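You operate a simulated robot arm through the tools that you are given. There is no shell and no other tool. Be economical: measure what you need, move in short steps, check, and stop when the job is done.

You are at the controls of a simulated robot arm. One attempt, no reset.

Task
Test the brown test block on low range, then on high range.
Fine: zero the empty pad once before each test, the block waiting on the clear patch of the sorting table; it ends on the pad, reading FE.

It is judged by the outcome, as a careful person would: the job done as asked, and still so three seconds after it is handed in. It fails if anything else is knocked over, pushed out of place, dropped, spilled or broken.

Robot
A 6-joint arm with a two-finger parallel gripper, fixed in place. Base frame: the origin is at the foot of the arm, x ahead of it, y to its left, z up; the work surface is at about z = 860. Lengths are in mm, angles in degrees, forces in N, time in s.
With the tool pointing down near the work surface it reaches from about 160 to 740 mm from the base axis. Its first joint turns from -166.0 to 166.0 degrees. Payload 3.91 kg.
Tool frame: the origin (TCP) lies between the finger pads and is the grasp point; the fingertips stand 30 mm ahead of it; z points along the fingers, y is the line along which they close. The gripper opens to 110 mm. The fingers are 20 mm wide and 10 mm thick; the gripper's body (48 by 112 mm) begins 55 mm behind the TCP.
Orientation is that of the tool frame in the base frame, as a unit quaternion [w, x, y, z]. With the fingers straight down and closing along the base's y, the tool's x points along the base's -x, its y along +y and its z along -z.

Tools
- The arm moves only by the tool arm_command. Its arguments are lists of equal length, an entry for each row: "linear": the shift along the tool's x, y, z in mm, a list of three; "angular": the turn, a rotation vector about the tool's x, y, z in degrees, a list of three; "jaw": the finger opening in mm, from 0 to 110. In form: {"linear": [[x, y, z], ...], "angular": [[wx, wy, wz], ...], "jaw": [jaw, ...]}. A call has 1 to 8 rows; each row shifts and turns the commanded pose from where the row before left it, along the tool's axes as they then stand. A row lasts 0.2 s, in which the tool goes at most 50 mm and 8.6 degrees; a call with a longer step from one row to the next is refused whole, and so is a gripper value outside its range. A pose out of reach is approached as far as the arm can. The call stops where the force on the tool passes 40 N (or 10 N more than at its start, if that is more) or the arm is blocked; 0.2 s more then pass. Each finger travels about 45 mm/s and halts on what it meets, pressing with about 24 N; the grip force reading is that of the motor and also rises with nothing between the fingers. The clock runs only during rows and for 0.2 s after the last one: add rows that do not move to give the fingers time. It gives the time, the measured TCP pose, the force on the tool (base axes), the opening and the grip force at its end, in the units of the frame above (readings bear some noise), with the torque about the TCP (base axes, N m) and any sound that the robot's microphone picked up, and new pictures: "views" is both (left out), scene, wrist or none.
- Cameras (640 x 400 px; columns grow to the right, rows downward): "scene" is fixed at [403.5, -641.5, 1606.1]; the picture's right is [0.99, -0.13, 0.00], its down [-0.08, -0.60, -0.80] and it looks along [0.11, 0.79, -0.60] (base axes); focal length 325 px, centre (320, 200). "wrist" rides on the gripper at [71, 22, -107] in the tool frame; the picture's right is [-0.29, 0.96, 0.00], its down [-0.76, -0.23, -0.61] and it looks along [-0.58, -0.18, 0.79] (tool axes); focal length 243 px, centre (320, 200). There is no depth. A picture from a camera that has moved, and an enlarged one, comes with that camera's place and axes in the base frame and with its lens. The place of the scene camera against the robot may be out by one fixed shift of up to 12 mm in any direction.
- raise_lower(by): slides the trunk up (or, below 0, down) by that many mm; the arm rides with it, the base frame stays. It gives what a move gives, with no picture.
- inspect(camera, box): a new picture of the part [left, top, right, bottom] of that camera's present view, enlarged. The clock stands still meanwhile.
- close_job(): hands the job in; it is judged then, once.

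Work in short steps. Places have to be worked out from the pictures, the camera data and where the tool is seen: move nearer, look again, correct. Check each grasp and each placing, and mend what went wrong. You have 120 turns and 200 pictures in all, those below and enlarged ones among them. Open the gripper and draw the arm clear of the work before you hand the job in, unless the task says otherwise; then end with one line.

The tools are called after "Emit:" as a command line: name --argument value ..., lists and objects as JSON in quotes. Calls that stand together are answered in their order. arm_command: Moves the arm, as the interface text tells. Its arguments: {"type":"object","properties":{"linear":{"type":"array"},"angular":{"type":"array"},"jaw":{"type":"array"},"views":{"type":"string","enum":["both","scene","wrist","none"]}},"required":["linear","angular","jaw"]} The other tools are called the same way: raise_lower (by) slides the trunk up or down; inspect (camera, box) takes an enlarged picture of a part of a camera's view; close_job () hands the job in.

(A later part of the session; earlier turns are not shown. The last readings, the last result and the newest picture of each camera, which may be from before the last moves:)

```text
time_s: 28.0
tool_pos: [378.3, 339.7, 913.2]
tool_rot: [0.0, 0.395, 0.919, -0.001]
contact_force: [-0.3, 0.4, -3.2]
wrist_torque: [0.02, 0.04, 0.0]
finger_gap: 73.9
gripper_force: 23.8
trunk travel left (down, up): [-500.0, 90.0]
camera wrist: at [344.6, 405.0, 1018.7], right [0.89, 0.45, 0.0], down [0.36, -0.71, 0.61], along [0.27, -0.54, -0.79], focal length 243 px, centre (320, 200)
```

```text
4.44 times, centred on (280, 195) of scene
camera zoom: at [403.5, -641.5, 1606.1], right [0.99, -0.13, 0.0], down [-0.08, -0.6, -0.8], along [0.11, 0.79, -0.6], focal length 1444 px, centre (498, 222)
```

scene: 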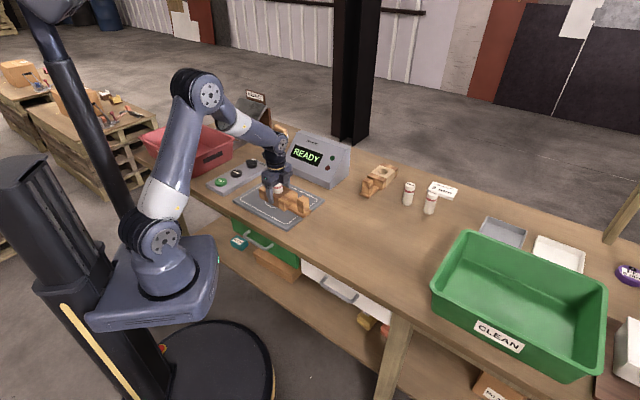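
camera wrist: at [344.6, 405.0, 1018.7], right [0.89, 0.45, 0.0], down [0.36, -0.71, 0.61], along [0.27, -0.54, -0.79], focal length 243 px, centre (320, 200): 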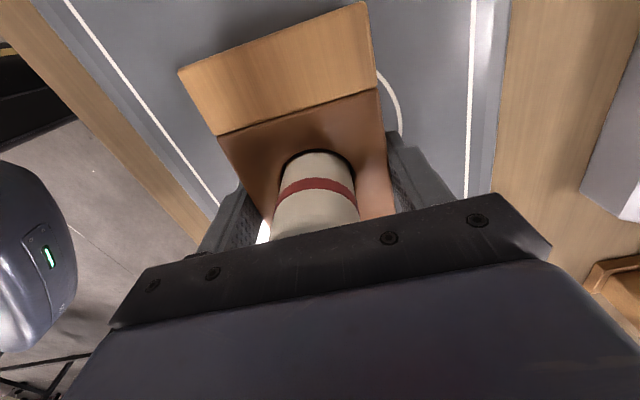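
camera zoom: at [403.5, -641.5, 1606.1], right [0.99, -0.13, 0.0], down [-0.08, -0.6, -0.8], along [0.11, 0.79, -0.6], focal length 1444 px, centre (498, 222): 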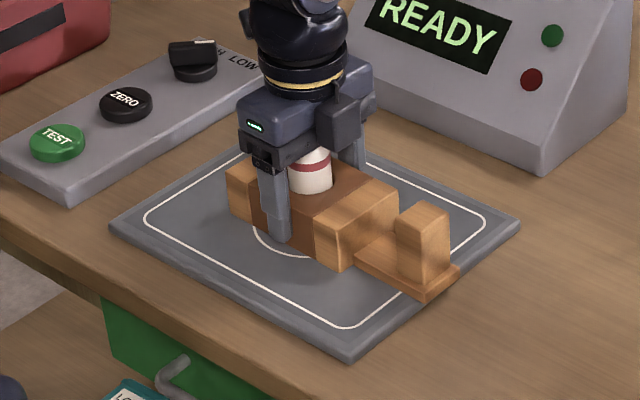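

It's well placed and still hanging just above the pad. I'll lower it in 1.5 mm steps.

Emit:
arm_command --linear '[[0, 0, 1.5], [0, 0, 1.5], [0, 0, 0]]' --angular '[[0, 0, 0], [0, 0, 0], [0, 0, 0]]' --jaw '[55, 55, 55]' --views "none"

```text
time_s: 28.8
tool_pos: [378.9, 338.5, 911.8]
tool_rot: [0.001, 0.395, 0.919, 0.002]
contact_force: [-2.3, -1.1, 22.3]
wrist_torque: [-0.26, 0.28, -0.36]
finger_gap: 74.0
gripper_force: 24.0
trunk travel left (down, up): [-500.0, 90.0]
```

It's touching the pad. I'll ease up 1.5 mm, open the jaws and withdraw straight up.

Emit:
arm_command --linear '[[0, 0, -1.5], [0, 0, 0], [0, 0, 0], [0, 0, 0], [0, 0, 0]]' --angular '[[0, 0, 0], [0, 0, 0], [0, 0, 0], [0, 0, 0], [0, 0, 0]]' --jaw '[74, 85, 100, 110, 110]' --views "none"

Emit:
arm_command --linear '[[0, 0, -20], [0, 0, -40], [0, 0, -45], [0, 0, -45], [0, 0, -45], [0, 0, 0]]' --angular '[[0, 0, 0], [0, 0, 0], [0, 0, 0], [0, 0, 0], [0, 0, 0], [0, 0, 0]]' --jaw '[110, 110, 110, 110, 110, 110]'

Emit:
inspect --camera "scene" --box '[200, 130, 350, 240]'

```text
time_s: 30.0
tool_pos: [378.6, 338.3, 911.6]
tool_rot: [0.0, 0.395, 0.919, 0.001]
contact_force: [0.0, 0.0, 0.2]
wrist_torque: [-0.02, 0.0, 0.03]
finger_gap: 109.7
gripper_force: 0.1
trunk travel left (down, up): [-500.0, 90.0]
```

```text
time_s: 31.4
tool_pos: [378.2, 337.8, 1106.7]
tool_rot: [-0.001, 0.395, 0.919, 0.0]
contact_force: [-0.1, 0.6, -0.6]
wrist_torque: [-0.01, -0.03, 0.0]
finger_gap: 110.1
gripper_force: 0.0
trunk travel left (down, up): [-500.0, 90.0]
camera wrist: at [344.8, 404.4, 1212.2], right [0.89, 0.45, 0.0], down [0.36, -0.71, 0.61], along [0.27, -0.54, -0.79], focal length 243 px, centre (320, 200)
```

scene: 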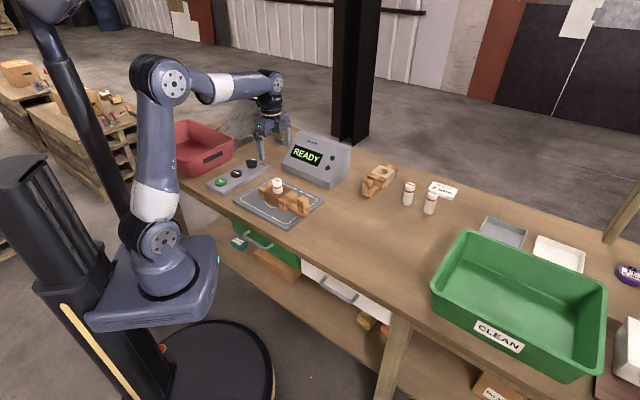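
wrist: 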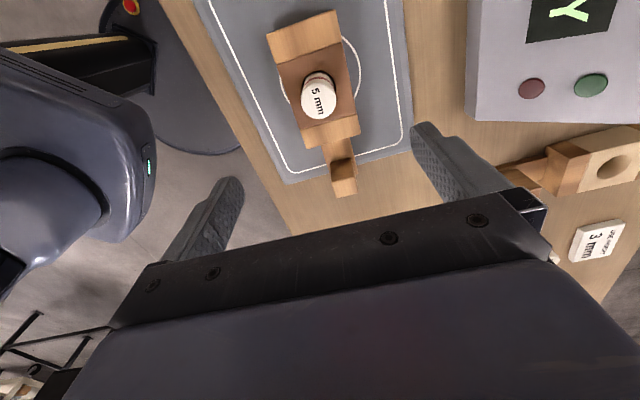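

```text
3.64 times, centred on (275, 185) of scene
camera zoom: at [403.5, -641.5, 1606.1], right [0.99, -0.13, 0.0], down [-0.08, -0.6, -0.8], along [0.11, 0.79, -0.6], focal length 1181 px, centre (484, 254)
```

zoom: 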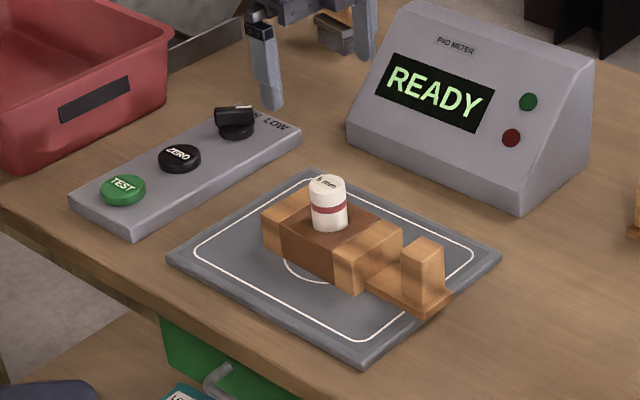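

The block sits stably on the pad with the display at READY. I'll move over TEST, at about (147, 466), with the fingers closed.

Emit:
arm_command --linear '[[42, -13.2, 0], [42, -13.2, 0], [42, -13.2, 0], [42, -13.2, 0], [42, -13.2, 0], [42, -13.2, 0], [0, 0, 0]]' --angular '[[0, 0, 0], [0, 0, 0], [0, 0, 0], [0, 0, 0], [0, 0, 0], [0, 0, 0], [0, 0, 0]]' --jaw '[110, 80, 60, 40, 20, 0, 0]' --views "wrist"

```text
time_s: 33.0
tool_pos: [147.4, 468.1, 1107.3]
tool_rot: [0.001, 0.395, 0.919, 0.0]
contact_force: [-0.1, -0.4, -0.7]
wrist_torque: [0.01, 0.01, 0.02]
finger_gap: 0.0
gripper_force: 9.7
trunk travel left (down, up): [-500.0, 90.0]
camera wrist: at [115.2, 534.1, 1212.8], right [0.89, 0.45, 0.0], down [0.36, -0.71, 0.61], along [0.27, -0.54, -0.79], focal length 243 px, centre (320, 200)
```

wrist: 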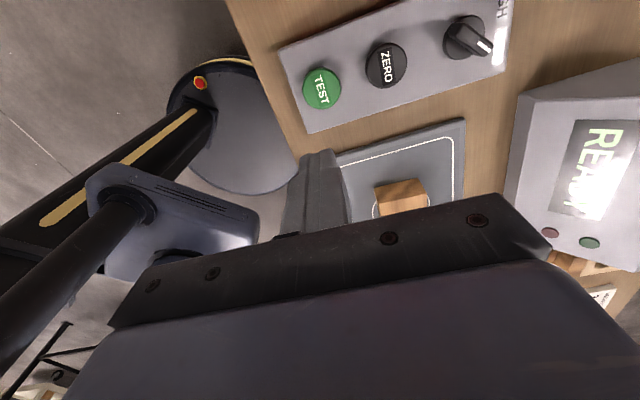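

TEST measures (148, 470), almost directly under the fingertip. Descending to just above it.

Emit:
arm_command --linear '[[0, 0, 45], [0, 0, 45], [0, 0, 45], [0, 0, 30], [0, 0, 10], [0, 0, 0]]' --angular '[[0, 0, 0], [0, 0, 0], [0, 0, 0], [0, 0, 0], [0, 0, 0], [0, 0, 0]]' --jaw '[0, 0, 0, 0, 0, 0]'

Emit:
inspect --camera "scene" --box '[180, 130, 300, 220]'

```text
time_s: 34.4
tool_pos: [148.2, 466.2, 931.1]
tool_rot: [0.0, 0.395, 0.919, 0.0]
contact_force: [0.5, -0.3, 0.0]
wrist_torque: [0.01, 0.01, -0.01]
finger_gap: 0.0
gripper_force: 24.0
trunk travel left (down, up): [-500.0, 90.0]
camera wrist: at [114.8, 532.3, 1038.4], right [0.89, 0.45, 0.0], down [0.36, -0.71, 0.61], along [0.27, -0.54, -0.79], focal length 243 px, centre (320, 200)
```

scene: 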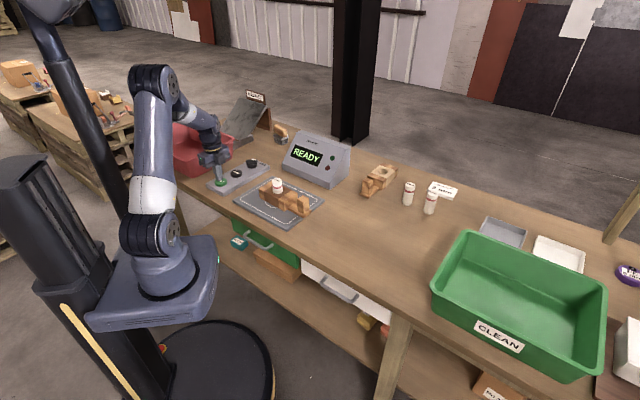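
wrist: 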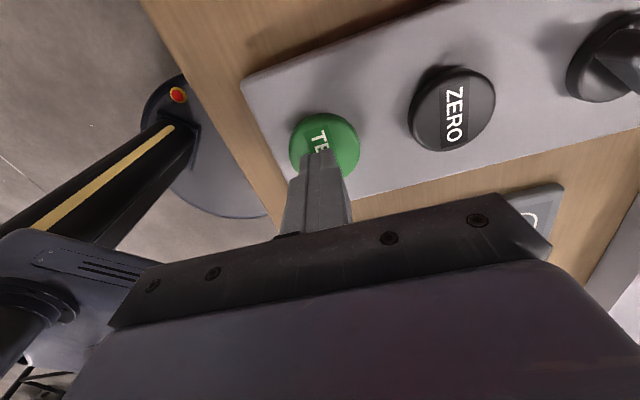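

```text
4.44 times, centred on (240, 175) of scene
camera zoom: at [403.5, -641.5, 1606.1], right [0.99, -0.13, 0.0], down [-0.08, -0.6, -0.8], along [0.11, 0.79, -0.6], focal length 1444 px, centre (676, 311)
```

zoom: 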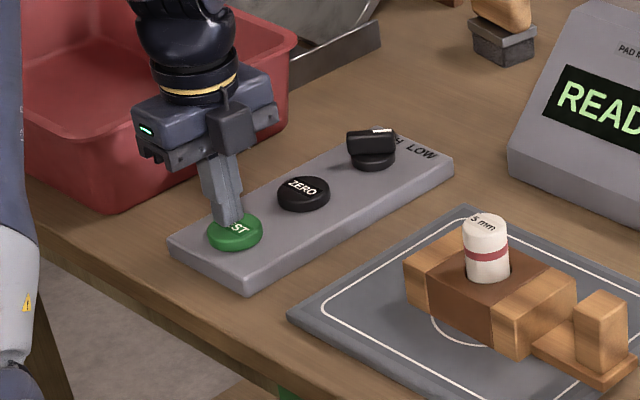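

The fingertip is just above the middle of TEST. I'll press down gently until it clicks.

Emit:
arm_command --linear '[[0, 0, 4], [0, 0, 3], [0, 0, 3], [0, 0, 2]]' --angular '[[0, 0, 0], [0, 0, 0], [0, 0, 0], [0, 0, 0]]' --jaw '[0, 0, 0, 0]' --views "scene"

```text
time_s: 35.4
tool_pos: [149.1, 467.1, 920.5]
tool_rot: [0.0, 0.395, 0.919, 0.001]
contact_force: [0.4, -1.9, 6.7]
wrist_torque: [-0.06, -0.05, -0.02]
finger_gap: 0.0
gripper_force: 24.5
trunk travel left (down, up): [-500.0, 90.0]
heard: click
```

scene: 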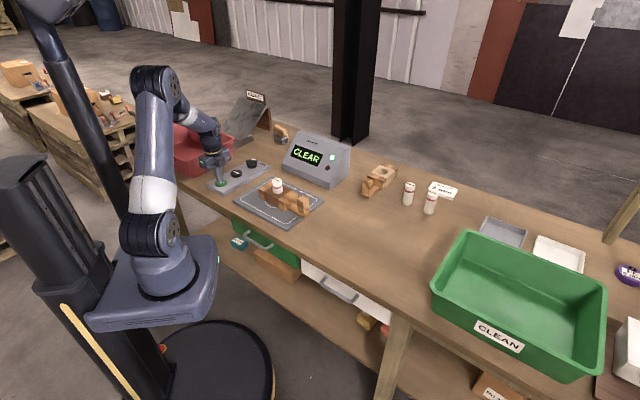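

The low-range test read CLEAR with the green lamp lit. I'll lift off with a checked move and read the display closely.

Emit:
arm_command --linear '[[0, 0, -40], [0, 0, -45], [0, 0, -45], [0, 0, -45], [0, 0, -10]]' --angular '[[0, 0, 0], [0, 0, 0], [0, 0, 0], [0, 0, 0], [0, 0, 0]]' --jaw '[0, 0, 0, 0, 0]' --views "none"

Emit:
inspect --camera "scene" --box '[200, 110, 360, 230]'

```text
time_s: 36.6
tool_pos: [146.7, 466.9, 1101.3]
tool_rot: [0.001, 0.395, 0.919, 0.0]
contact_force: [0.0, 0.0, -0.4]
wrist_torque: [-0.02, 0.01, -0.02]
finger_gap: 0.0
gripper_force: 24.1
trunk travel left (down, up): [-500.0, 90.0]
```

```text
3.33 times, centred on (280, 170) of scene
camera zoom: at [403.5, -641.5, 1606.1], right [0.99, -0.13, 0.0], down [-0.08, -0.6, -0.8], along [0.11, 0.79, -0.6], focal length 1083 px, centre (453, 300)
```

zoom: 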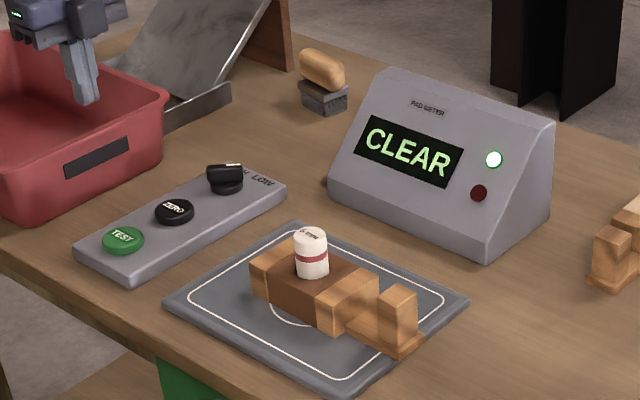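

Next I'll fetch the block back: over it with open jaws at the same grip pose (378.6, 338.3).

Emit:
arm_command --linear '[[-42, 13.2, 0], [-42, 13.2, 0], [-42, 13.2, 0], [-42, 13.2, 0], [-42, 13.2, 0], [-42, 13.2, 0], [0, 0, 0]]' --angular '[[0, 0, 0], [0, 0, 0], [0, 0, 0], [0, 0, 0], [0, 0, 0], [0, 0, 0], [0, 0, 0]]' --jaw '[0, 20, 50, 80, 110, 110, 110]' --views "wrist"

```text
time_s: 38.2
tool_pos: [375.9, 339.0, 1109.5]
tool_rot: [0.0, 0.395, 0.919, 0.0]
contact_force: [1.0, -0.1, 0.4]
wrist_torque: [0.0, 0.02, -0.02]
finger_gap: 110.1
gripper_force: 0.1
trunk travel left (down, up): [-500.0, 90.0]
camera wrist: at [342.0, 406.2, 1214.3], right [0.89, 0.45, 0.0], down [0.36, -0.71, 0.61], along [0.27, -0.54, -0.79], focal length 243 px, centre (320, 200)
```

wrist: 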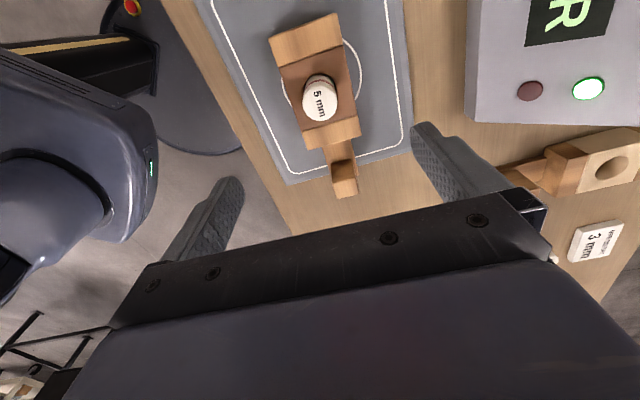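

It's aligned as before, so I'm descending around the block.

Emit:
arm_command --linear '[[-1, 0, 45], [0, 0, 45], [0, 0, 45], [0, 0, 40], [0, 0, 12], [0, 0, 7], [0, 0, 0]]' --angular '[[0, 0, 0], [0, 0, 0], [0, 0, 0], [0, 0, 0], [0, 0, 0], [0, 0, 0], [0, 0, 0]]' --jaw '[110, 110, 110, 110, 110, 110, 110]' --views "none"

Emit:
inspect --camera "scene" --box '[220, 140, 340, 230]'

```text
time_s: 39.8
tool_pos: [378.6, 336.5, 909.9]
tool_rot: [0.0, 0.395, 0.919, 0.0]
contact_force: [-0.7, 0.3, 0.9]
wrist_torque: [0.04, 0.02, 0.01]
finger_gap: 110.0
gripper_force: 0.0
trunk travel left (down, up): [-500.0, 90.0]
```

```text
4.44 times, centred on (280, 185) of scene
camera zoom: at [403.5, -641.5, 1606.1], right [0.99, -0.13, 0.0], down [-0.08, -0.6, -0.8], along [0.11, 0.79, -0.6], focal length 1444 px, centre (498, 267)
```

zoom: 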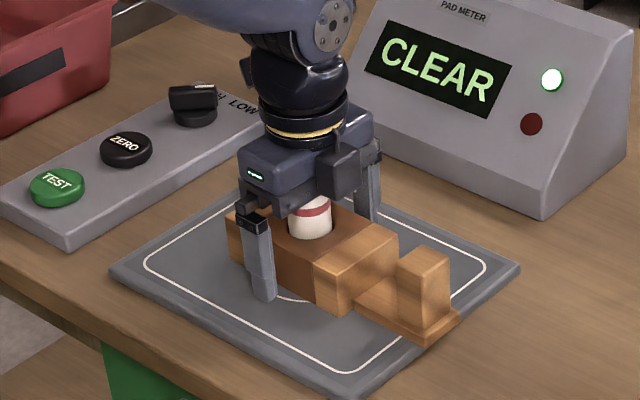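

Closing on the block and lifting.

Emit:
arm_command --linear '[[0, 0, 0], [0, 0, 0], [0, 0, 0], [0, 0, 0], [0, 0, 0]]' --angular '[[0, 0, 0], [0, 0, 0], [0, 0, 0], [0, 0, 0], [0, 0, 0]]' --jaw '[90, 70, 55, 55, 55]' --views "none"

Emit:
arm_command --linear '[[0, 0, -8], [0, 0, -20], [0, 0, -30], [0, 0, -25], [0, 0, 0]]' --angular '[[0, 0, 0], [0, 0, 0], [0, 0, 0], [0, 0, 0], [0, 0, 0]]' --jaw '[55, 55, 55, 55, 55]' --views "scene"

```text
time_s: 41.0
tool_pos: [377.6, 337.4, 909.4]
tool_rot: [0.0, 0.396, 0.918, 0.0]
contact_force: [1.0, 1.1, 1.2]
wrist_torque: [0.18, -0.16, 0.04]
finger_gap: 73.5
gripper_force: 24.3
trunk travel left (down, up): [-500.0, 90.0]
```

```text
time_s: 42.2
tool_pos: [378.4, 336.3, 993.5]
tool_rot: [-0.001, 0.394, 0.919, 0.0]
contact_force: [-0.5, -1.2, -3.5]
wrist_torque: [0.03, 0.03, 0.01]
finger_gap: 73.9
gripper_force: 23.9
trunk travel left (down, up): [-500.0, 90.0]
```

scene: 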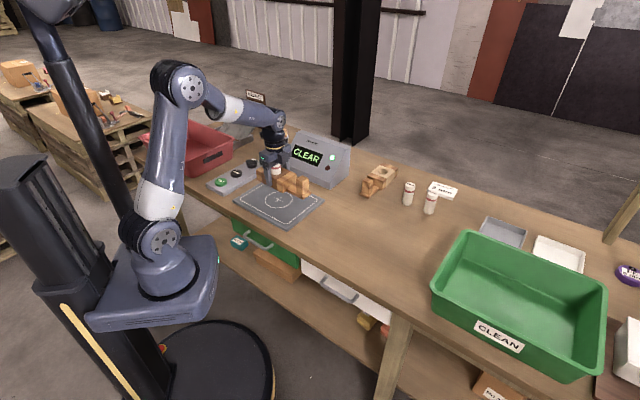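

Held. I'll carry it back to its original clear place, TCP (613.6, 90.5).

Emit:
arm_command --linear '[[-43, 0, 0], [-43, 0, 0], [-43, 0, 0], [-43, 0, 0], [-43, 0, 0], [-43, 0, 0], [-43, 0, 0], [-40, 0, 0]]' --angular '[[0, 0, 0], [0, 0, 0], [0, 0, 0], [0, 0, 0], [0, 0, 0], [0, 0, 0], [0, 0, 0], [0, 0, 0]]' --jaw '[55, 55, 55, 55, 55, 55, 55, 55]' --views "none"

Emit:
arm_command --linear '[[0, 0, 35], [0, 0, 30], [0, 0, 12], [0, 0, 5], [0, 0, 0]]' --angular '[[0, 0, 0], [0, 0, 0], [0, 0, 0], [0, 0, 0], [0, 0, 0]]' --jaw '[55, 55, 55, 55, 55]' --views "scene"

```text
time_s: 44.0
tool_pos: [615.7, 90.7, 991.9]
tool_rot: [0.0, 0.395, 0.919, -0.002]
contact_force: [0.3, -0.2, -3.1]
wrist_torque: [0.0, 0.01, 0.03]
finger_gap: 73.9
gripper_force: 23.9
trunk travel left (down, up): [-500.0, 90.0]
```

```text
time_s: 45.2
tool_pos: [614.2, 93.1, 911.2]
tool_rot: [-0.001, 0.395, 0.919, 0.001]
contact_force: [0.6, 0.5, -2.9]
wrist_torque: [0.04, 0.02, -0.02]
finger_gap: 73.7
gripper_force: 24.1
trunk travel left (down, up): [-500.0, 90.0]
```

scene: 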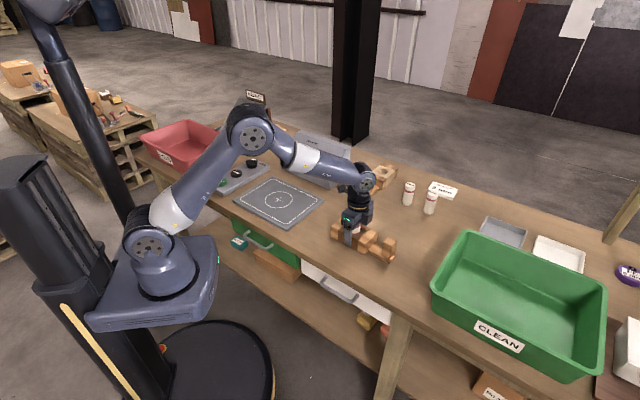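

About 12 mm remain. Lowering to touch the table.

Emit:
arm_command --linear '[[0, 0, 6], [0, 0, 3], [0, 0, 1.5], [0, 0, 1], [0, 0, 0]]' --angular '[[0, 0, 0], [0, 0, 0], [0, 0, 0], [0, 0, 0], [0, 0, 0]]' --jaw '[55, 55, 55, 55, 55]' --views "none"

```text
time_s: 46.4
tool_pos: [614.5, 90.0, 899.3]
tool_rot: [0.0, 0.394, 0.919, 0.0]
contact_force: [0.8, 0.1, -3.2]
wrist_torque: [0.04, -0.01, 0.01]
finger_gap: 73.8
gripper_force: 23.9
trunk travel left (down, up): [-500.0, 90.0]
```

Emit:
arm_command --linear '[[0, 0, 1], [0, 0, 1], [0, 0, 0]]' --angular '[[0, 0, 0], [0, 0, 0], [0, 0, 0]]' --jaw '[55, 55, 55]' --views "none"

```text
time_s: 47.2
tool_pos: [615.7, 90.2, 899.5]
tool_rot: [0.0, 0.395, 0.919, 0.0]
contact_force: [0.5, -0.2, -2.2]
wrist_torque: [0.01, -0.03, 0.0]
finger_gap: 74.0
gripper_force: 24.4
trunk travel left (down, up): [-500.0, 90.0]
```

There's still hardly any load change, so I'll go down another millimetre or two.

Emit:
arm_command --linear '[[0, 0, 1], [0, 0, 0.7], [0, 0, 0]]' --angular '[[0, 0, 0], [0, 0, 0], [0, 0, 0]]' --jaw '[55, 55, 55]' --views "none"

```text
time_s: 48.0
tool_pos: [613.7, 91.6, 898.7]
tool_rot: [0.001, 0.394, 0.919, 0.0]
contact_force: [-0.1, -4.5, 13.5]
wrist_torque: [-0.11, 0.68, 0.08]
finger_gap: 73.7
gripper_force: 24.1
trunk travel left (down, up): [-500.0, 90.0]
```

It's in contact. Ease off, release and withdraw.

Emit:
arm_command --linear '[[0, 0, -1], [0, 0, 0], [0, 0, 0], [0, 0, 0], [0, 0, 0]]' --angular '[[0, 0, 0], [0, 0, 0], [0, 0, 0], [0, 0, 0], [0, 0, 0]]' --jaw '[74, 85, 100, 110, 110]' --views "none"

Emit:
arm_command --linear '[[0, 0, -20], [0, 0, -40], [0, 0, -45], [0, 0, -45], [0, 0, -45], [0, 0, 0]]' --angular '[[0, 0, 0], [0, 0, 0], [0, 0, 0], [0, 0, 0], [0, 0, 0], [0, 0, 0]]' --jaw '[110, 110, 110, 110, 110, 110]' --views "both"

```text
time_s: 49.2
tool_pos: [614.8, 91.7, 897.4]
tool_rot: [0.0, 0.394, 0.919, 0.001]
contact_force: [-0.5, 0.2, -0.4]
wrist_torque: [-0.03, 0.0, 0.03]
finger_gap: 109.9
gripper_force: 0.1
trunk travel left (down, up): [-500.0, 90.0]
```

```text
time_s: 50.6
tool_pos: [612.7, 91.4, 1089.3]
tool_rot: [0.0, 0.394, 0.919, -0.001]
contact_force: [0.2, -0.2, -0.2]
wrist_torque: [0.01, 0.01, -0.02]
finger_gap: 110.0
gripper_force: 0.0
trunk travel left (down, up): [-500.0, 90.0]
camera wrist: at [579.1, 158.0, 1195.6], right [0.89, 0.45, 0.0], down [0.36, -0.71, 0.61], along [0.27, -0.54, -0.79], focal length 243 px, centre (320, 200)
```

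scene: 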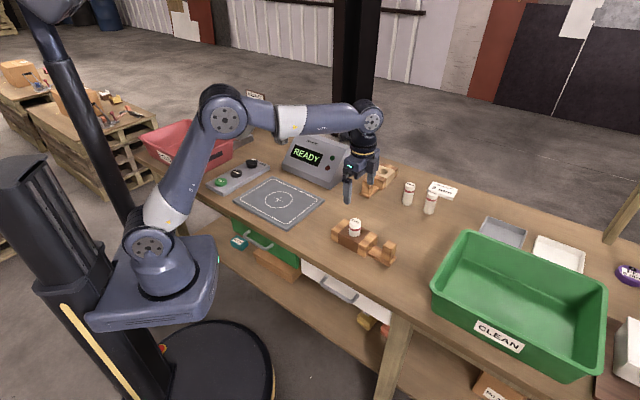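
wrist: 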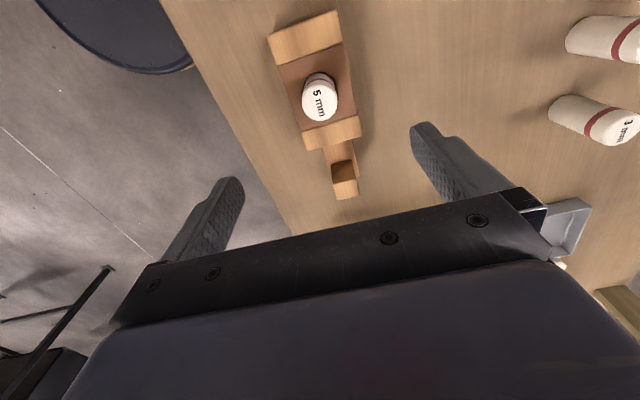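

The block is back and the display shows READY again on the empty pad. Now I'll go to the range knob at high clearance.

Emit:
arm_command --linear '[[46, 6.8, -5], [46, 6.8, -5], [46, 6.8, -5], [46, 6.8, -5], [46, 6.8, 0], [46, 6.8, 0], [46, 6.8, 0], [46, 6.8, 0]]' --angular '[[0, 0, 0], [0, 0, 0], [0, 0, 0], [0, 0, 0], [0, 0, 0], [0, 0, 0], [0, 0, 0], [0, 0, 0]]' --jaw '[110, 110, 110, 110, 110, 110, 110, 110]' --views "none"

Emit:
arm_command --linear '[[46, 6.8, 0], [46, 6.8, 0], [46, 6.8, 0], [46, 6.8, 0], [46, 6.8, 0], [0, 0, 0]]' --angular '[[0, 0, 0], [0, 0, 0], [0, 0, 0], [0, 0, 0], [0, 0, 0], [0, 0, 0]]' --jaw '[110, 110, 110, 110, 110, 110]' --views "none"

Emit:
arm_command --linear '[[0, 0, 0], [0, 0, 0], [0, 0, 0], [0, 0, 0], [0, 0, 0], [0, 0, 0], [0, 0, 0]]' --angular '[[0, 0, -8.5], [0, 0, -8.5], [0, 0, -8.5], [0, 0, -8.5], [0, 0, -8.5], [0, 0, -8.5], [0, 0, 0]]' --jaw '[90, 70, 50, 50, 50, 50, 50]' --views "wrist"

Emit:
inspect --camera "wrist" --box '[220, 0, 460, 180]'

```text
time_s: 52.4
tool_pos: [399.3, 397.1, 1113.4]
tool_rot: [0.0, 0.395, 0.919, 0.0]
contact_force: [-0.5, -0.1, -0.1]
wrist_torque: [0.01, 0.0, 0.03]
finger_gap: 110.1
gripper_force: 0.0
trunk travel left (down, up): [-500.0, 90.0]
```

```text
time_s: 53.8
tool_pos: [267.8, 586.6, 1112.5]
tool_rot: [0.0, 0.395, 0.919, 0.0]
contact_force: [-0.4, -0.4, -1.1]
wrist_torque: [0.01, -0.01, 0.01]
finger_gap: 109.7
gripper_force: 0.0
trunk travel left (down, up): [-500.0, 90.0]
```

```text
time_s: 55.4
tool_pos: [266.5, 586.3, 1113.5]
tool_rot: [0.0, -0.04, 0.999, -0.001]
contact_force: [-0.4, -1.1, 0.6]
wrist_torque: [0.0, -0.04, 0.02]
finger_gap: 50.0
gripper_force: 0.1
trunk travel left (down, up): [-500.0, 90.0]
camera wrist: at [193.3, 601.7, 1218.4], right [0.21, 0.98, 0.0], down [0.78, -0.17, 0.61], along [0.59, -0.13, -0.79], focal length 243 px, centre (320, 200)
```

wrist: 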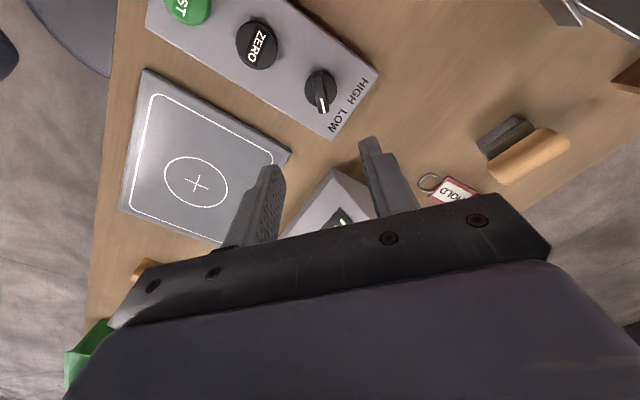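

```text
2.22 times, centred on (340, 90) of wrist
camera zoom: at [193.3, 601.7, 1218.4], right [0.21, 0.98, 0.0], down [0.78, -0.17, 0.61], along [0.59, -0.13, -0.79], focal length 539 px, centre (276, 444)
```

zoom: 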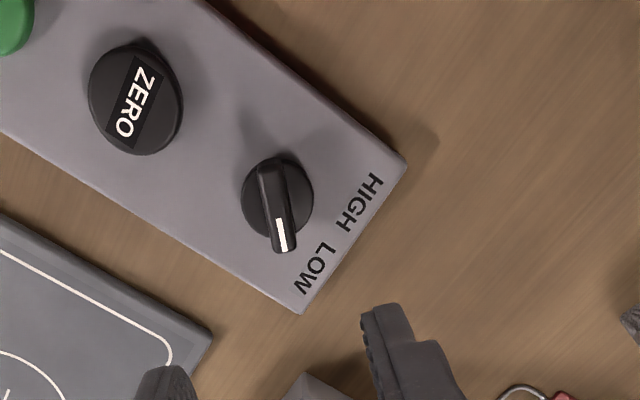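

The pointer is at 0° (LOW side) and the knob axis is at about (266, 586). HIGH lies about 90° counter-clockwise. I'll align the yaw with the bar and descend with a 40 mm opening.

Emit:
arm_command --linear '[[0, 0, 45], [0, 0, 45], [0, 0, 45], [0, 0, 20], [0, 0, 0]]' --angular '[[0, 0, 4.6], [0, 0, 0], [0, 0, 0], [0, 0, 0], [0, 0, 0]]' --jaw '[44, 44, 44, 44, 44]' --views "wrist"

Emit:
inspect --camera "wrist" --box '[220, 60, 440, 220]'

Emit:
inspect --camera "scene" --box '[200, 120, 300, 195]'

```text
time_s: 56.6
tool_pos: [265.4, 584.5, 955.6]
tool_rot: [0.0, 0.001, 1.0, -0.001]
contact_force: [0.7, -0.3, 0.2]
wrist_torque: [0.01, 0.04, 0.02]
finger_gap: 44.2
gripper_force: 0.1
trunk travel left (down, up): [-500.0, 90.0]
camera wrist: at [194.2, 606.4, 1062.4], right [0.29, 0.96, 0.0], down [0.76, -0.23, 0.61], along [0.58, -0.18, -0.79], focal length 243 px, centre (320, 200)
```

wrist: 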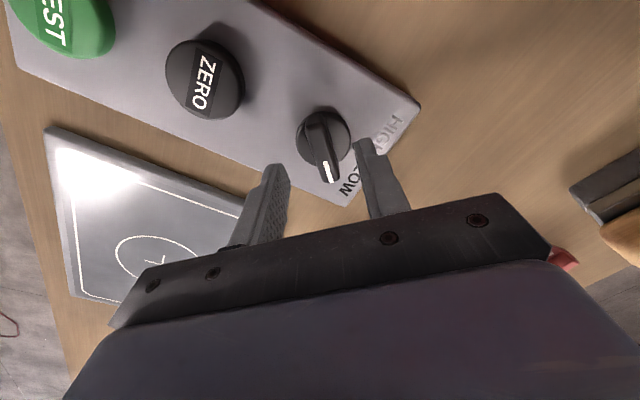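

```text
2.50 times, centred on (330, 140) of wrist
camera zoom: at [194.2, 606.4, 1062.4], right [0.29, 0.96, 0.0], down [0.76, -0.23, 0.61], along [0.58, -0.18, -0.79], focal length 606 px, centre (295, 350)
```

zoom: 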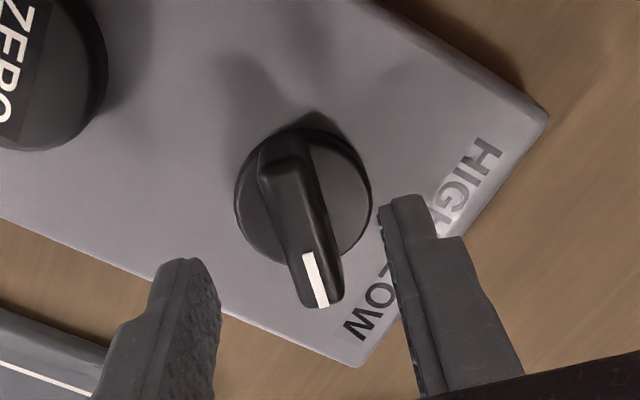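

```text
5.33 times, centred on (250, 158) of scene
camera zoom: at [403.5, -641.5, 1606.1], right [0.99, -0.13, 0.0], down [-0.08, -0.6, -0.8], along [0.11, 0.79, -0.6], focal length 1732 px, centre (693, 427)
```

zoom: 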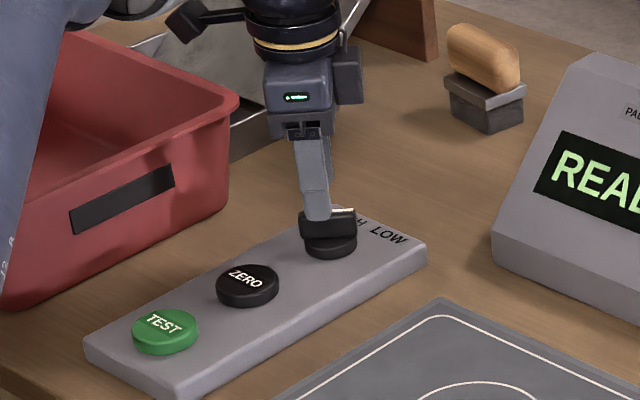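

The TCP is on the knob axis within 2 mm and the fingers straddle the bar. I'll lower to tip z≈895.

Emit:
arm_command --linear '[[0, 1.5, 15], [0, 0, 8], [0, 0, 4], [0, 0, 3], [0, 0, 0]]' --angular '[[0, 0, 0], [0, 0, 0], [0, 0, 0], [0, 0, 0], [0, 0, 0]]' --jaw '[44, 44, 44, 44, 44]' --views "wrist"

Emit:
inspect --camera "scene" --box '[220, 130, 280, 180]'

Emit:
inspect --camera "wrist" --box '[240, 80, 440, 220]'

```text
time_s: 57.8
tool_pos: [266.9, 586.3, 927.7]
tool_rot: [0.001, 0.001, 1.0, 0.0]
contact_force: [-0.4, -0.3, 0.7]
wrist_torque: [-0.01, -0.01, -0.02]
finger_gap: 44.0
gripper_force: 0.3
trunk travel left (down, up): [-500.0, 90.0]
camera wrist: at [194.8, 607.6, 1033.5], right [0.29, 0.96, 0.0], down [0.76, -0.23, 0.61], along [0.58, -0.18, -0.79], focal length 243 px, centre (320, 200)
```

wrist: 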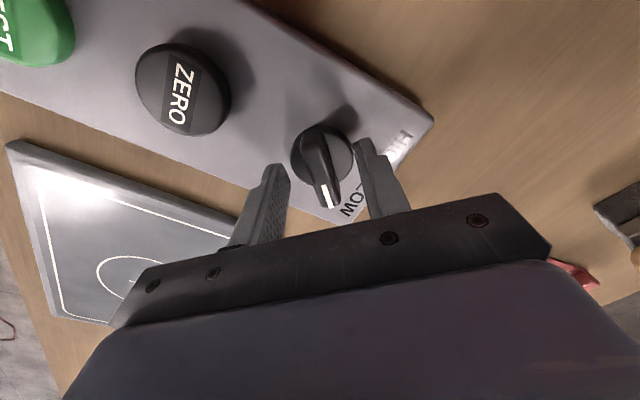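

```text
8.00 times, centred on (250, 155) of scene
camera zoom: at [403.5, -641.5, 1606.1], right [0.99, -0.13, 0.0], down [-0.08, -0.6, -0.8], along [0.11, 0.79, -0.6], focal length 2598 px, centre (880, 560)
```

zoom: 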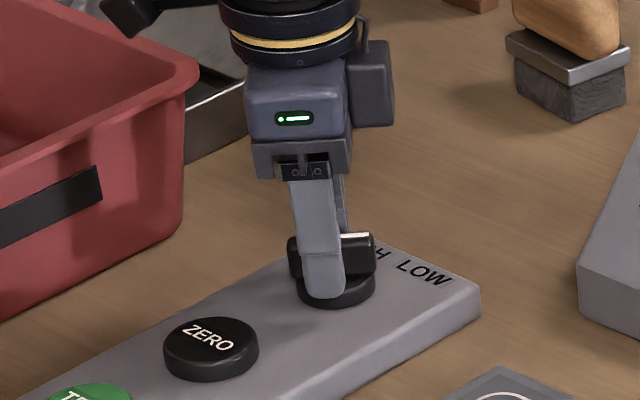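

```text
2.86 times, centred on (340, 150) of wrist
camera zoom: at [194.8, 607.6, 1033.5], right [0.29, 0.96, 0.0], down [0.76, -0.23, 0.61], along [0.58, -0.18, -0.79], focal length 693 px, centre (263, 343)
```

zoom: 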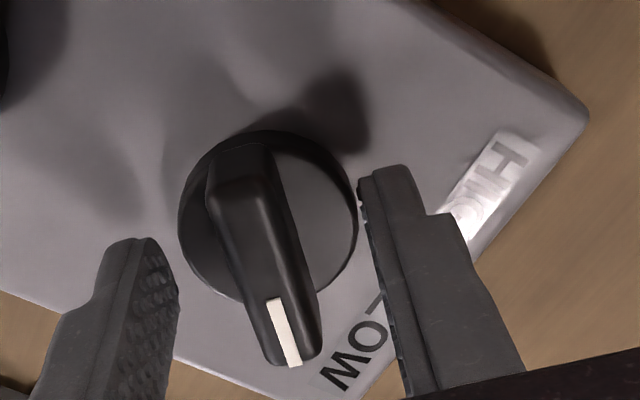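

The fingertips flank the bar. Closing on it.

Emit:
arm_command --linear '[[0, 0, 0], [0, 0, 0], [0, 0, 0], [0, 0, 0]]' --angular '[[0, 0, 0], [0, 0, 0], [0, 0, 0], [0, 0, 0]]' --jaw '[30, 18, 10, 10]' --views "none"

```text
time_s: 58.8
tool_pos: [267.1, 586.9, 928.8]
tool_rot: [0.001, 0.001, 1.0, 0.0]
contact_force: [0.5, 3.6, 0.6]
wrist_torque: [0.08, 0.0, 0.04]
finger_gap: 13.8
gripper_force: 44.8
trunk travel left (down, up): [-500.0, 90.0]
```

The bar is gripped at 13.8 mm. I'll turn it counter-clockwise in steps.

Emit:
arm_command --linear '[[0, 0, 0], [0, 0, 0], [0, 0, 0], [0, 0, 0]]' --angular '[[0, 0, -7], [0, 0, -8], [0, 0, -8], [0, 0, -7]]' --jaw '[10, 10, 10, 10]' --views "wrist"

Emit:
inspect --camera "wrist" --box '[240, 80, 440, 220]'

```text
time_s: 59.8
tool_pos: [266.6, 585.8, 928.4]
tool_rot: [0.001, -0.259, 0.966, -0.001]
contact_force: [-0.6, -9.1, -0.6]
wrist_torque: [0.65, -1.2, -0.05]
finger_gap: 13.7
gripper_force: 45.1
trunk travel left (down, up): [-500.0, 90.0]
camera wrist: at [193.7, 568.5, 1033.5], right [-0.23, 0.97, 0.0], down [0.77, 0.18, 0.61], along [0.59, 0.14, -0.79], focal length 243 px, centre (320, 200)
```

wrist: 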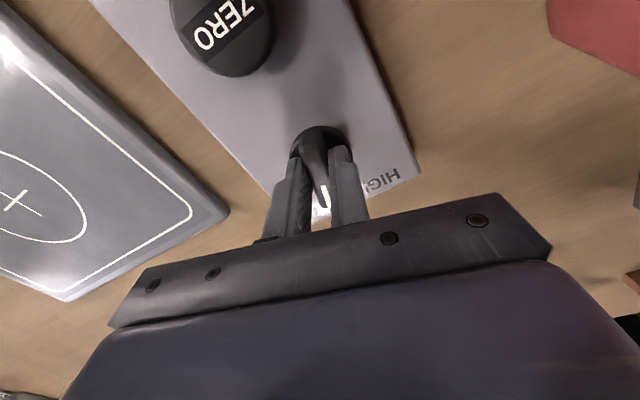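

```text
2.86 times, centred on (340, 150) of wrist
camera zoom: at [193.7, 568.5, 1033.5], right [-0.23, 0.97, 0.0], down [0.77, 0.18, 0.61], along [0.59, 0.14, -0.79], focal length 693 px, centre (263, 343)
```

zoom: 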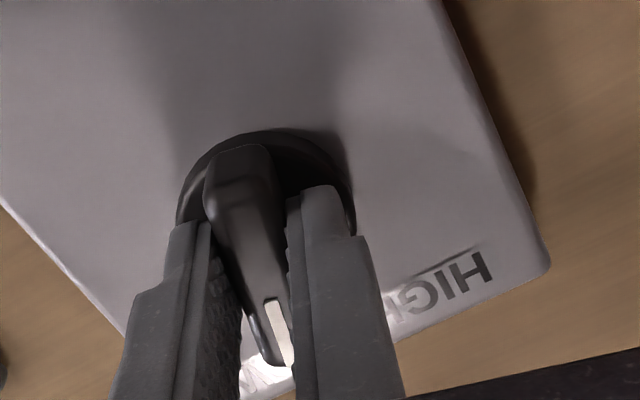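

The bar follows the tool, with a little side force. I'll correct 1 mm and keep turning.

Emit:
arm_command --linear '[[0.5, -0.9, 0], [0, 0, 0], [0, 0, 0], [0, 0, 0]]' --angular '[[0, 0, -7], [0, 0, -8], [0, 0, -8], [0, 0, -7]]' --jaw '[10, 10, 10, 10]' --views "none"

```text
time_s: 60.8
tool_pos: [267.9, 585.4, 926.6]
tool_rot: [0.0, -0.501, 0.866, 0.0]
contact_force: [4.0, -11.7, -0.4]
wrist_torque: [-0.25, -0.21, -0.03]
finger_gap: 13.6
gripper_force: 45.3
trunk travel left (down, up): [-500.0, 90.0]
```

Emit:
arm_command --linear '[[0.7, -0.7, 0], [0, 0, 0], [0, 0, 0]]' --angular '[[0, 0, -7], [0, 0, -7], [0, 0, -6]]' --jaw '[10, 10, 10]' --views "wrist"

Emit:
inspect --camera "wrist" --box '[240, 80, 440, 220]'

```text
time_s: 61.6
tool_pos: [268.4, 585.4, 927.2]
tool_rot: [0.0, -0.643, 0.766, -0.002]
contact_force: [7.8, -7.3, -3.5]
wrist_torque: [-1.56, 0.07, 0.03]
finger_gap: 13.7
gripper_force: 45.0
trunk travel left (down, up): [-500.0, 90.0]
camera wrist: at [234.3, 517.8, 1033.6], right [-0.89, 0.45, 0.0], down [0.36, 0.71, 0.61], along [0.27, 0.54, -0.79], focal length 243 px, centre (320, 200)
```

wrist: 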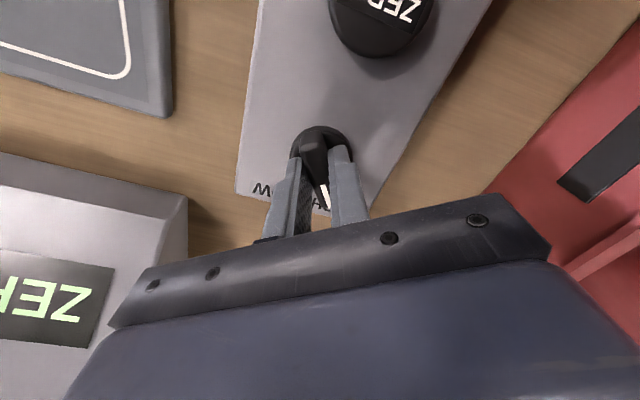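

```text
2.86 times, centred on (340, 150) of wrist
camera zoom: at [234.3, 517.8, 1033.6], right [-0.89, 0.45, 0.0], down [0.36, 0.71, 0.61], along [0.27, 0.54, -0.79], focal length 693 px, centre (263, 343)
```

zoom: 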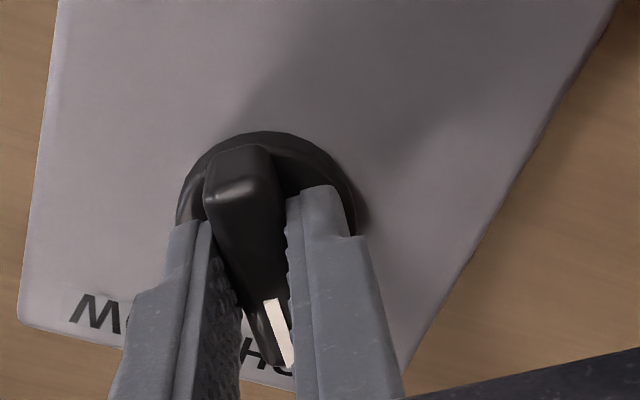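

The display already switched to "ZERO IT", so the range has changed. I'll turn a few degrees more to the symmetric HIGH position.

Emit:
arm_command --linear '[[0, -0.8, 0], [0, 0, 0], [0, 0, 0]]' --angular '[[0, 0, -4], [0, 0, -3], [0, 0, 0]]' --jaw '[10, 10, 10]' --views "none"

```text
time_s: 62.4
tool_pos: [269.0, 584.0, 927.1]
tool_rot: [0.0, -0.689, 0.725, 0.001]
contact_force: [6.1, -10.9, -5.4]
wrist_torque: [-0.84, -0.15, -0.03]
finger_gap: 13.9
gripper_force: 44.9
trunk travel left (down, up): [-500.0, 90.0]
```

Now I'll release and rise, then check the knob and display.

Emit:
arm_command --linear '[[0, 0, 0], [0, 0, 0], [0, 0, 0], [0, 0, -30], [0, 0, -45], [0, 0, -45], [0, 0, 0]]' --angular '[[0, 0, 0], [0, 0, 0], [0, 0, 0], [0, 0, 0], [0, 0, 0], [0, 0, 0], [0, 0, 0]]' --jaw '[20, 32, 44, 44, 44, 44, 44]'

Emit:
inspect --camera "wrist" --box '[200, 20, 440, 200]'

Emit:
inspect --camera "scene" --box '[190, 120, 360, 240]'

```text
time_s: 64.0
tool_pos: [268.4, 584.0, 1044.5]
tool_rot: [0.0, -0.688, 0.725, -0.001]
contact_force: [-0.1, -0.3, 0.0]
wrist_torque: [0.01, 0.0, 0.0]
finger_gap: 44.2
gripper_force: 0.1
trunk travel left (down, up): [-500.0, 90.0]
camera wrist: at [242.9, 513.6, 1152.0], right [-0.94, 0.34, 0.0], down [0.27, 0.75, 0.61], along [0.21, 0.57, -0.79], focal length 243 px, centre (320, 200)
```

scene: 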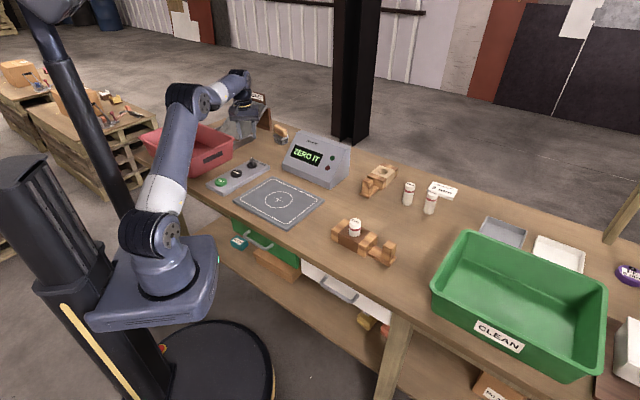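
wrist: 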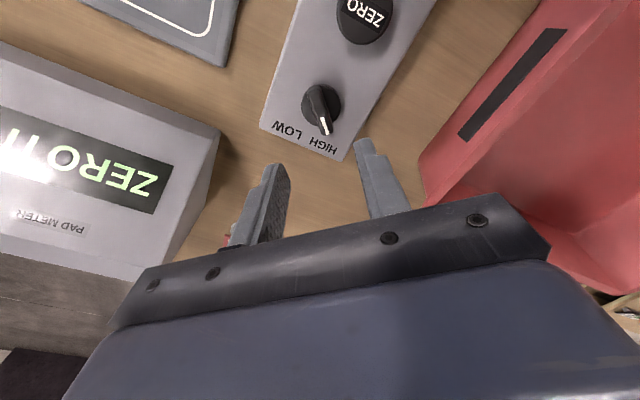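

```text
2.22 times, centred on (320, 110) of wrist
camera zoom: at [242.9, 513.6, 1152.0], right [-0.94, 0.34, 0.0], down [0.27, 0.75, 0.61], along [0.21, 0.57, -0.79], focal length 539 px, centre (320, 400)
```

zoom: 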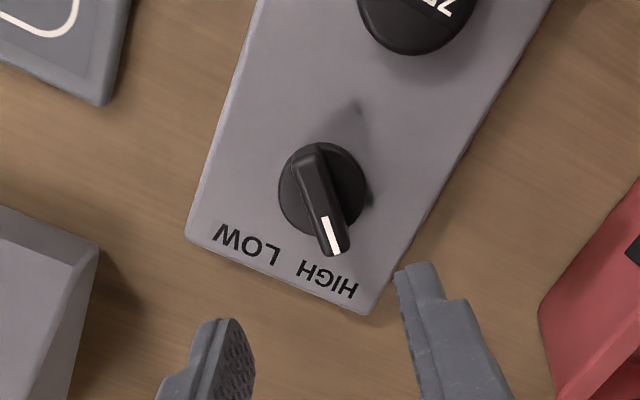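

```text
3.33 times, centred on (275, 180) of scene
camera zoom: at [403.5, -641.5, 1606.1], right [0.99, -0.13, 0.0], down [-0.08, -0.6, -0.8], along [0.11, 0.79, -0.6], focal length 1083 px, centre (470, 267)
```

zoom: 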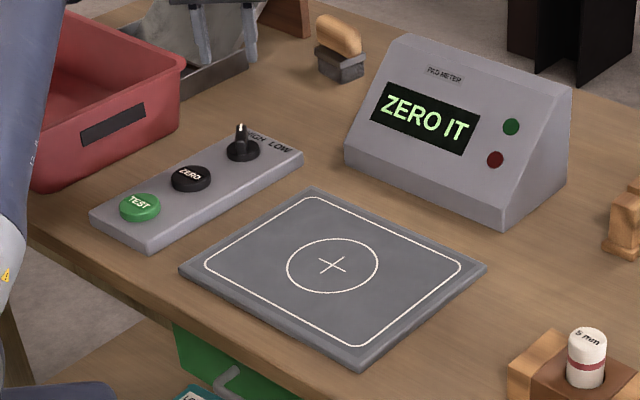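

HIGH is set and the meter asks for zeroing with the pad empty. I'll close the fingers, move over ZERO at about (205, 523), and come down above it.

Emit:
arm_command --linear '[[22, 20, 0], [22, 20, 0], [20, 20, 0], [0, 0, 40], [0, 0, 40], [0, 0, 28], [0, 0, 0]]' --angular '[[0, 0, 0], [0, 0, 0], [0, 0, 0], [0, 0, 0], [0, 0, 0], [0, 0, 0], [0, 0, 0]]' --jaw '[20, 0, 0, 0, 0, 0, 0]' --views "wrist"

Emit:
inspect --camera "scene" --box '[190, 130, 290, 205]'

```text
time_s: 65.6
tool_pos: [206.0, 522.0, 938.7]
tool_rot: [0.0, -0.688, 0.726, -0.001]
contact_force: [-0.4, 1.7, 0.3]
wrist_torque: [-0.01, 0.02, 0.02]
finger_gap: 0.0
gripper_force: 24.3
trunk travel left (down, up): [-500.0, 90.0]
camera wrist: at [180.7, 452.1, 1045.1], right [-0.94, 0.34, 0.0], down [0.27, 0.75, 0.61], along [0.21, 0.57, -0.79], focal length 243 px, centre (320, 200)
```

wrist: 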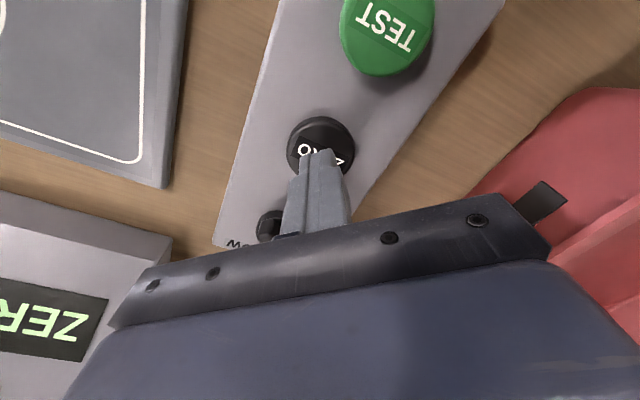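

```text
5.33 times, centred on (240, 168) of scene
camera zoom: at [403.5, -641.5, 1606.1], right [0.99, -0.13, 0.0], down [-0.08, -0.6, -0.8], along [0.11, 0.79, -0.6], focal length 1732 px, centre (747, 373)
```

zoom: 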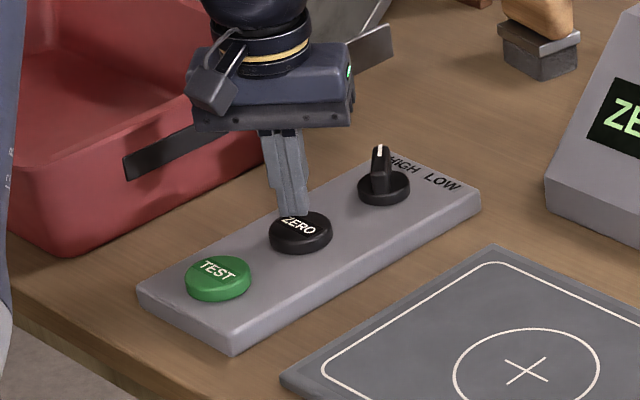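

It's lined up over ZERO. Pressing.

Emit:
arm_command --linear '[[0, 0, 9], [0, 0, 4], [0, 0, 3], [0, 0, 2], [0, 0, 2]]' --angular '[[0, 0, 0], [0, 0, 0], [0, 0, 0], [0, 0, 0], [0, 0, 0]]' --jaw '[0, 0, 0, 0, 0]' --views "scene"

```text
time_s: 66.8
tool_pos: [205.6, 524.4, 920.6]
tool_rot: [0.001, -0.687, 0.726, 0.0]
contact_force: [1.7, -2.3, 8.8]
wrist_torque: [-0.07, -0.1, 0.0]
finger_gap: 0.3
gripper_force: 24.4
trunk travel left (down, up): [-500.0, 90.0]
heard: click
```

scene: 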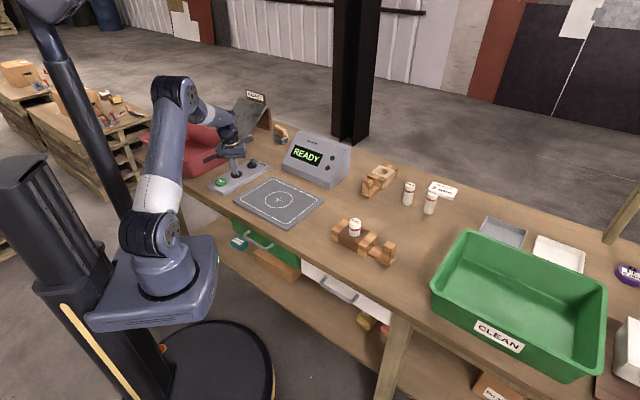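

One click, and READY. Lifting straight up first.

Emit:
arm_command --linear '[[0, 0, -40], [0, 0, -45], [0, 0, -45], [0, 0, -45], [0, 0, -15]]' --angular '[[0, 0, 0], [0, 0, 0], [0, 0, 0], [0, 0, 0], [0, 0, 0]]' --jaw '[0, 0, 0, 0, 0]' --views "none"

```text
time_s: 68.0
tool_pos: [204.2, 523.1, 1111.5]
tool_rot: [0.0, -0.688, 0.726, 0.001]
contact_force: [0.3, -0.1, 0.3]
wrist_torque: [0.01, 0.0, -0.02]
finger_gap: 0.1
gripper_force: 24.1
trunk travel left (down, up): [-500.0, 90.0]
```

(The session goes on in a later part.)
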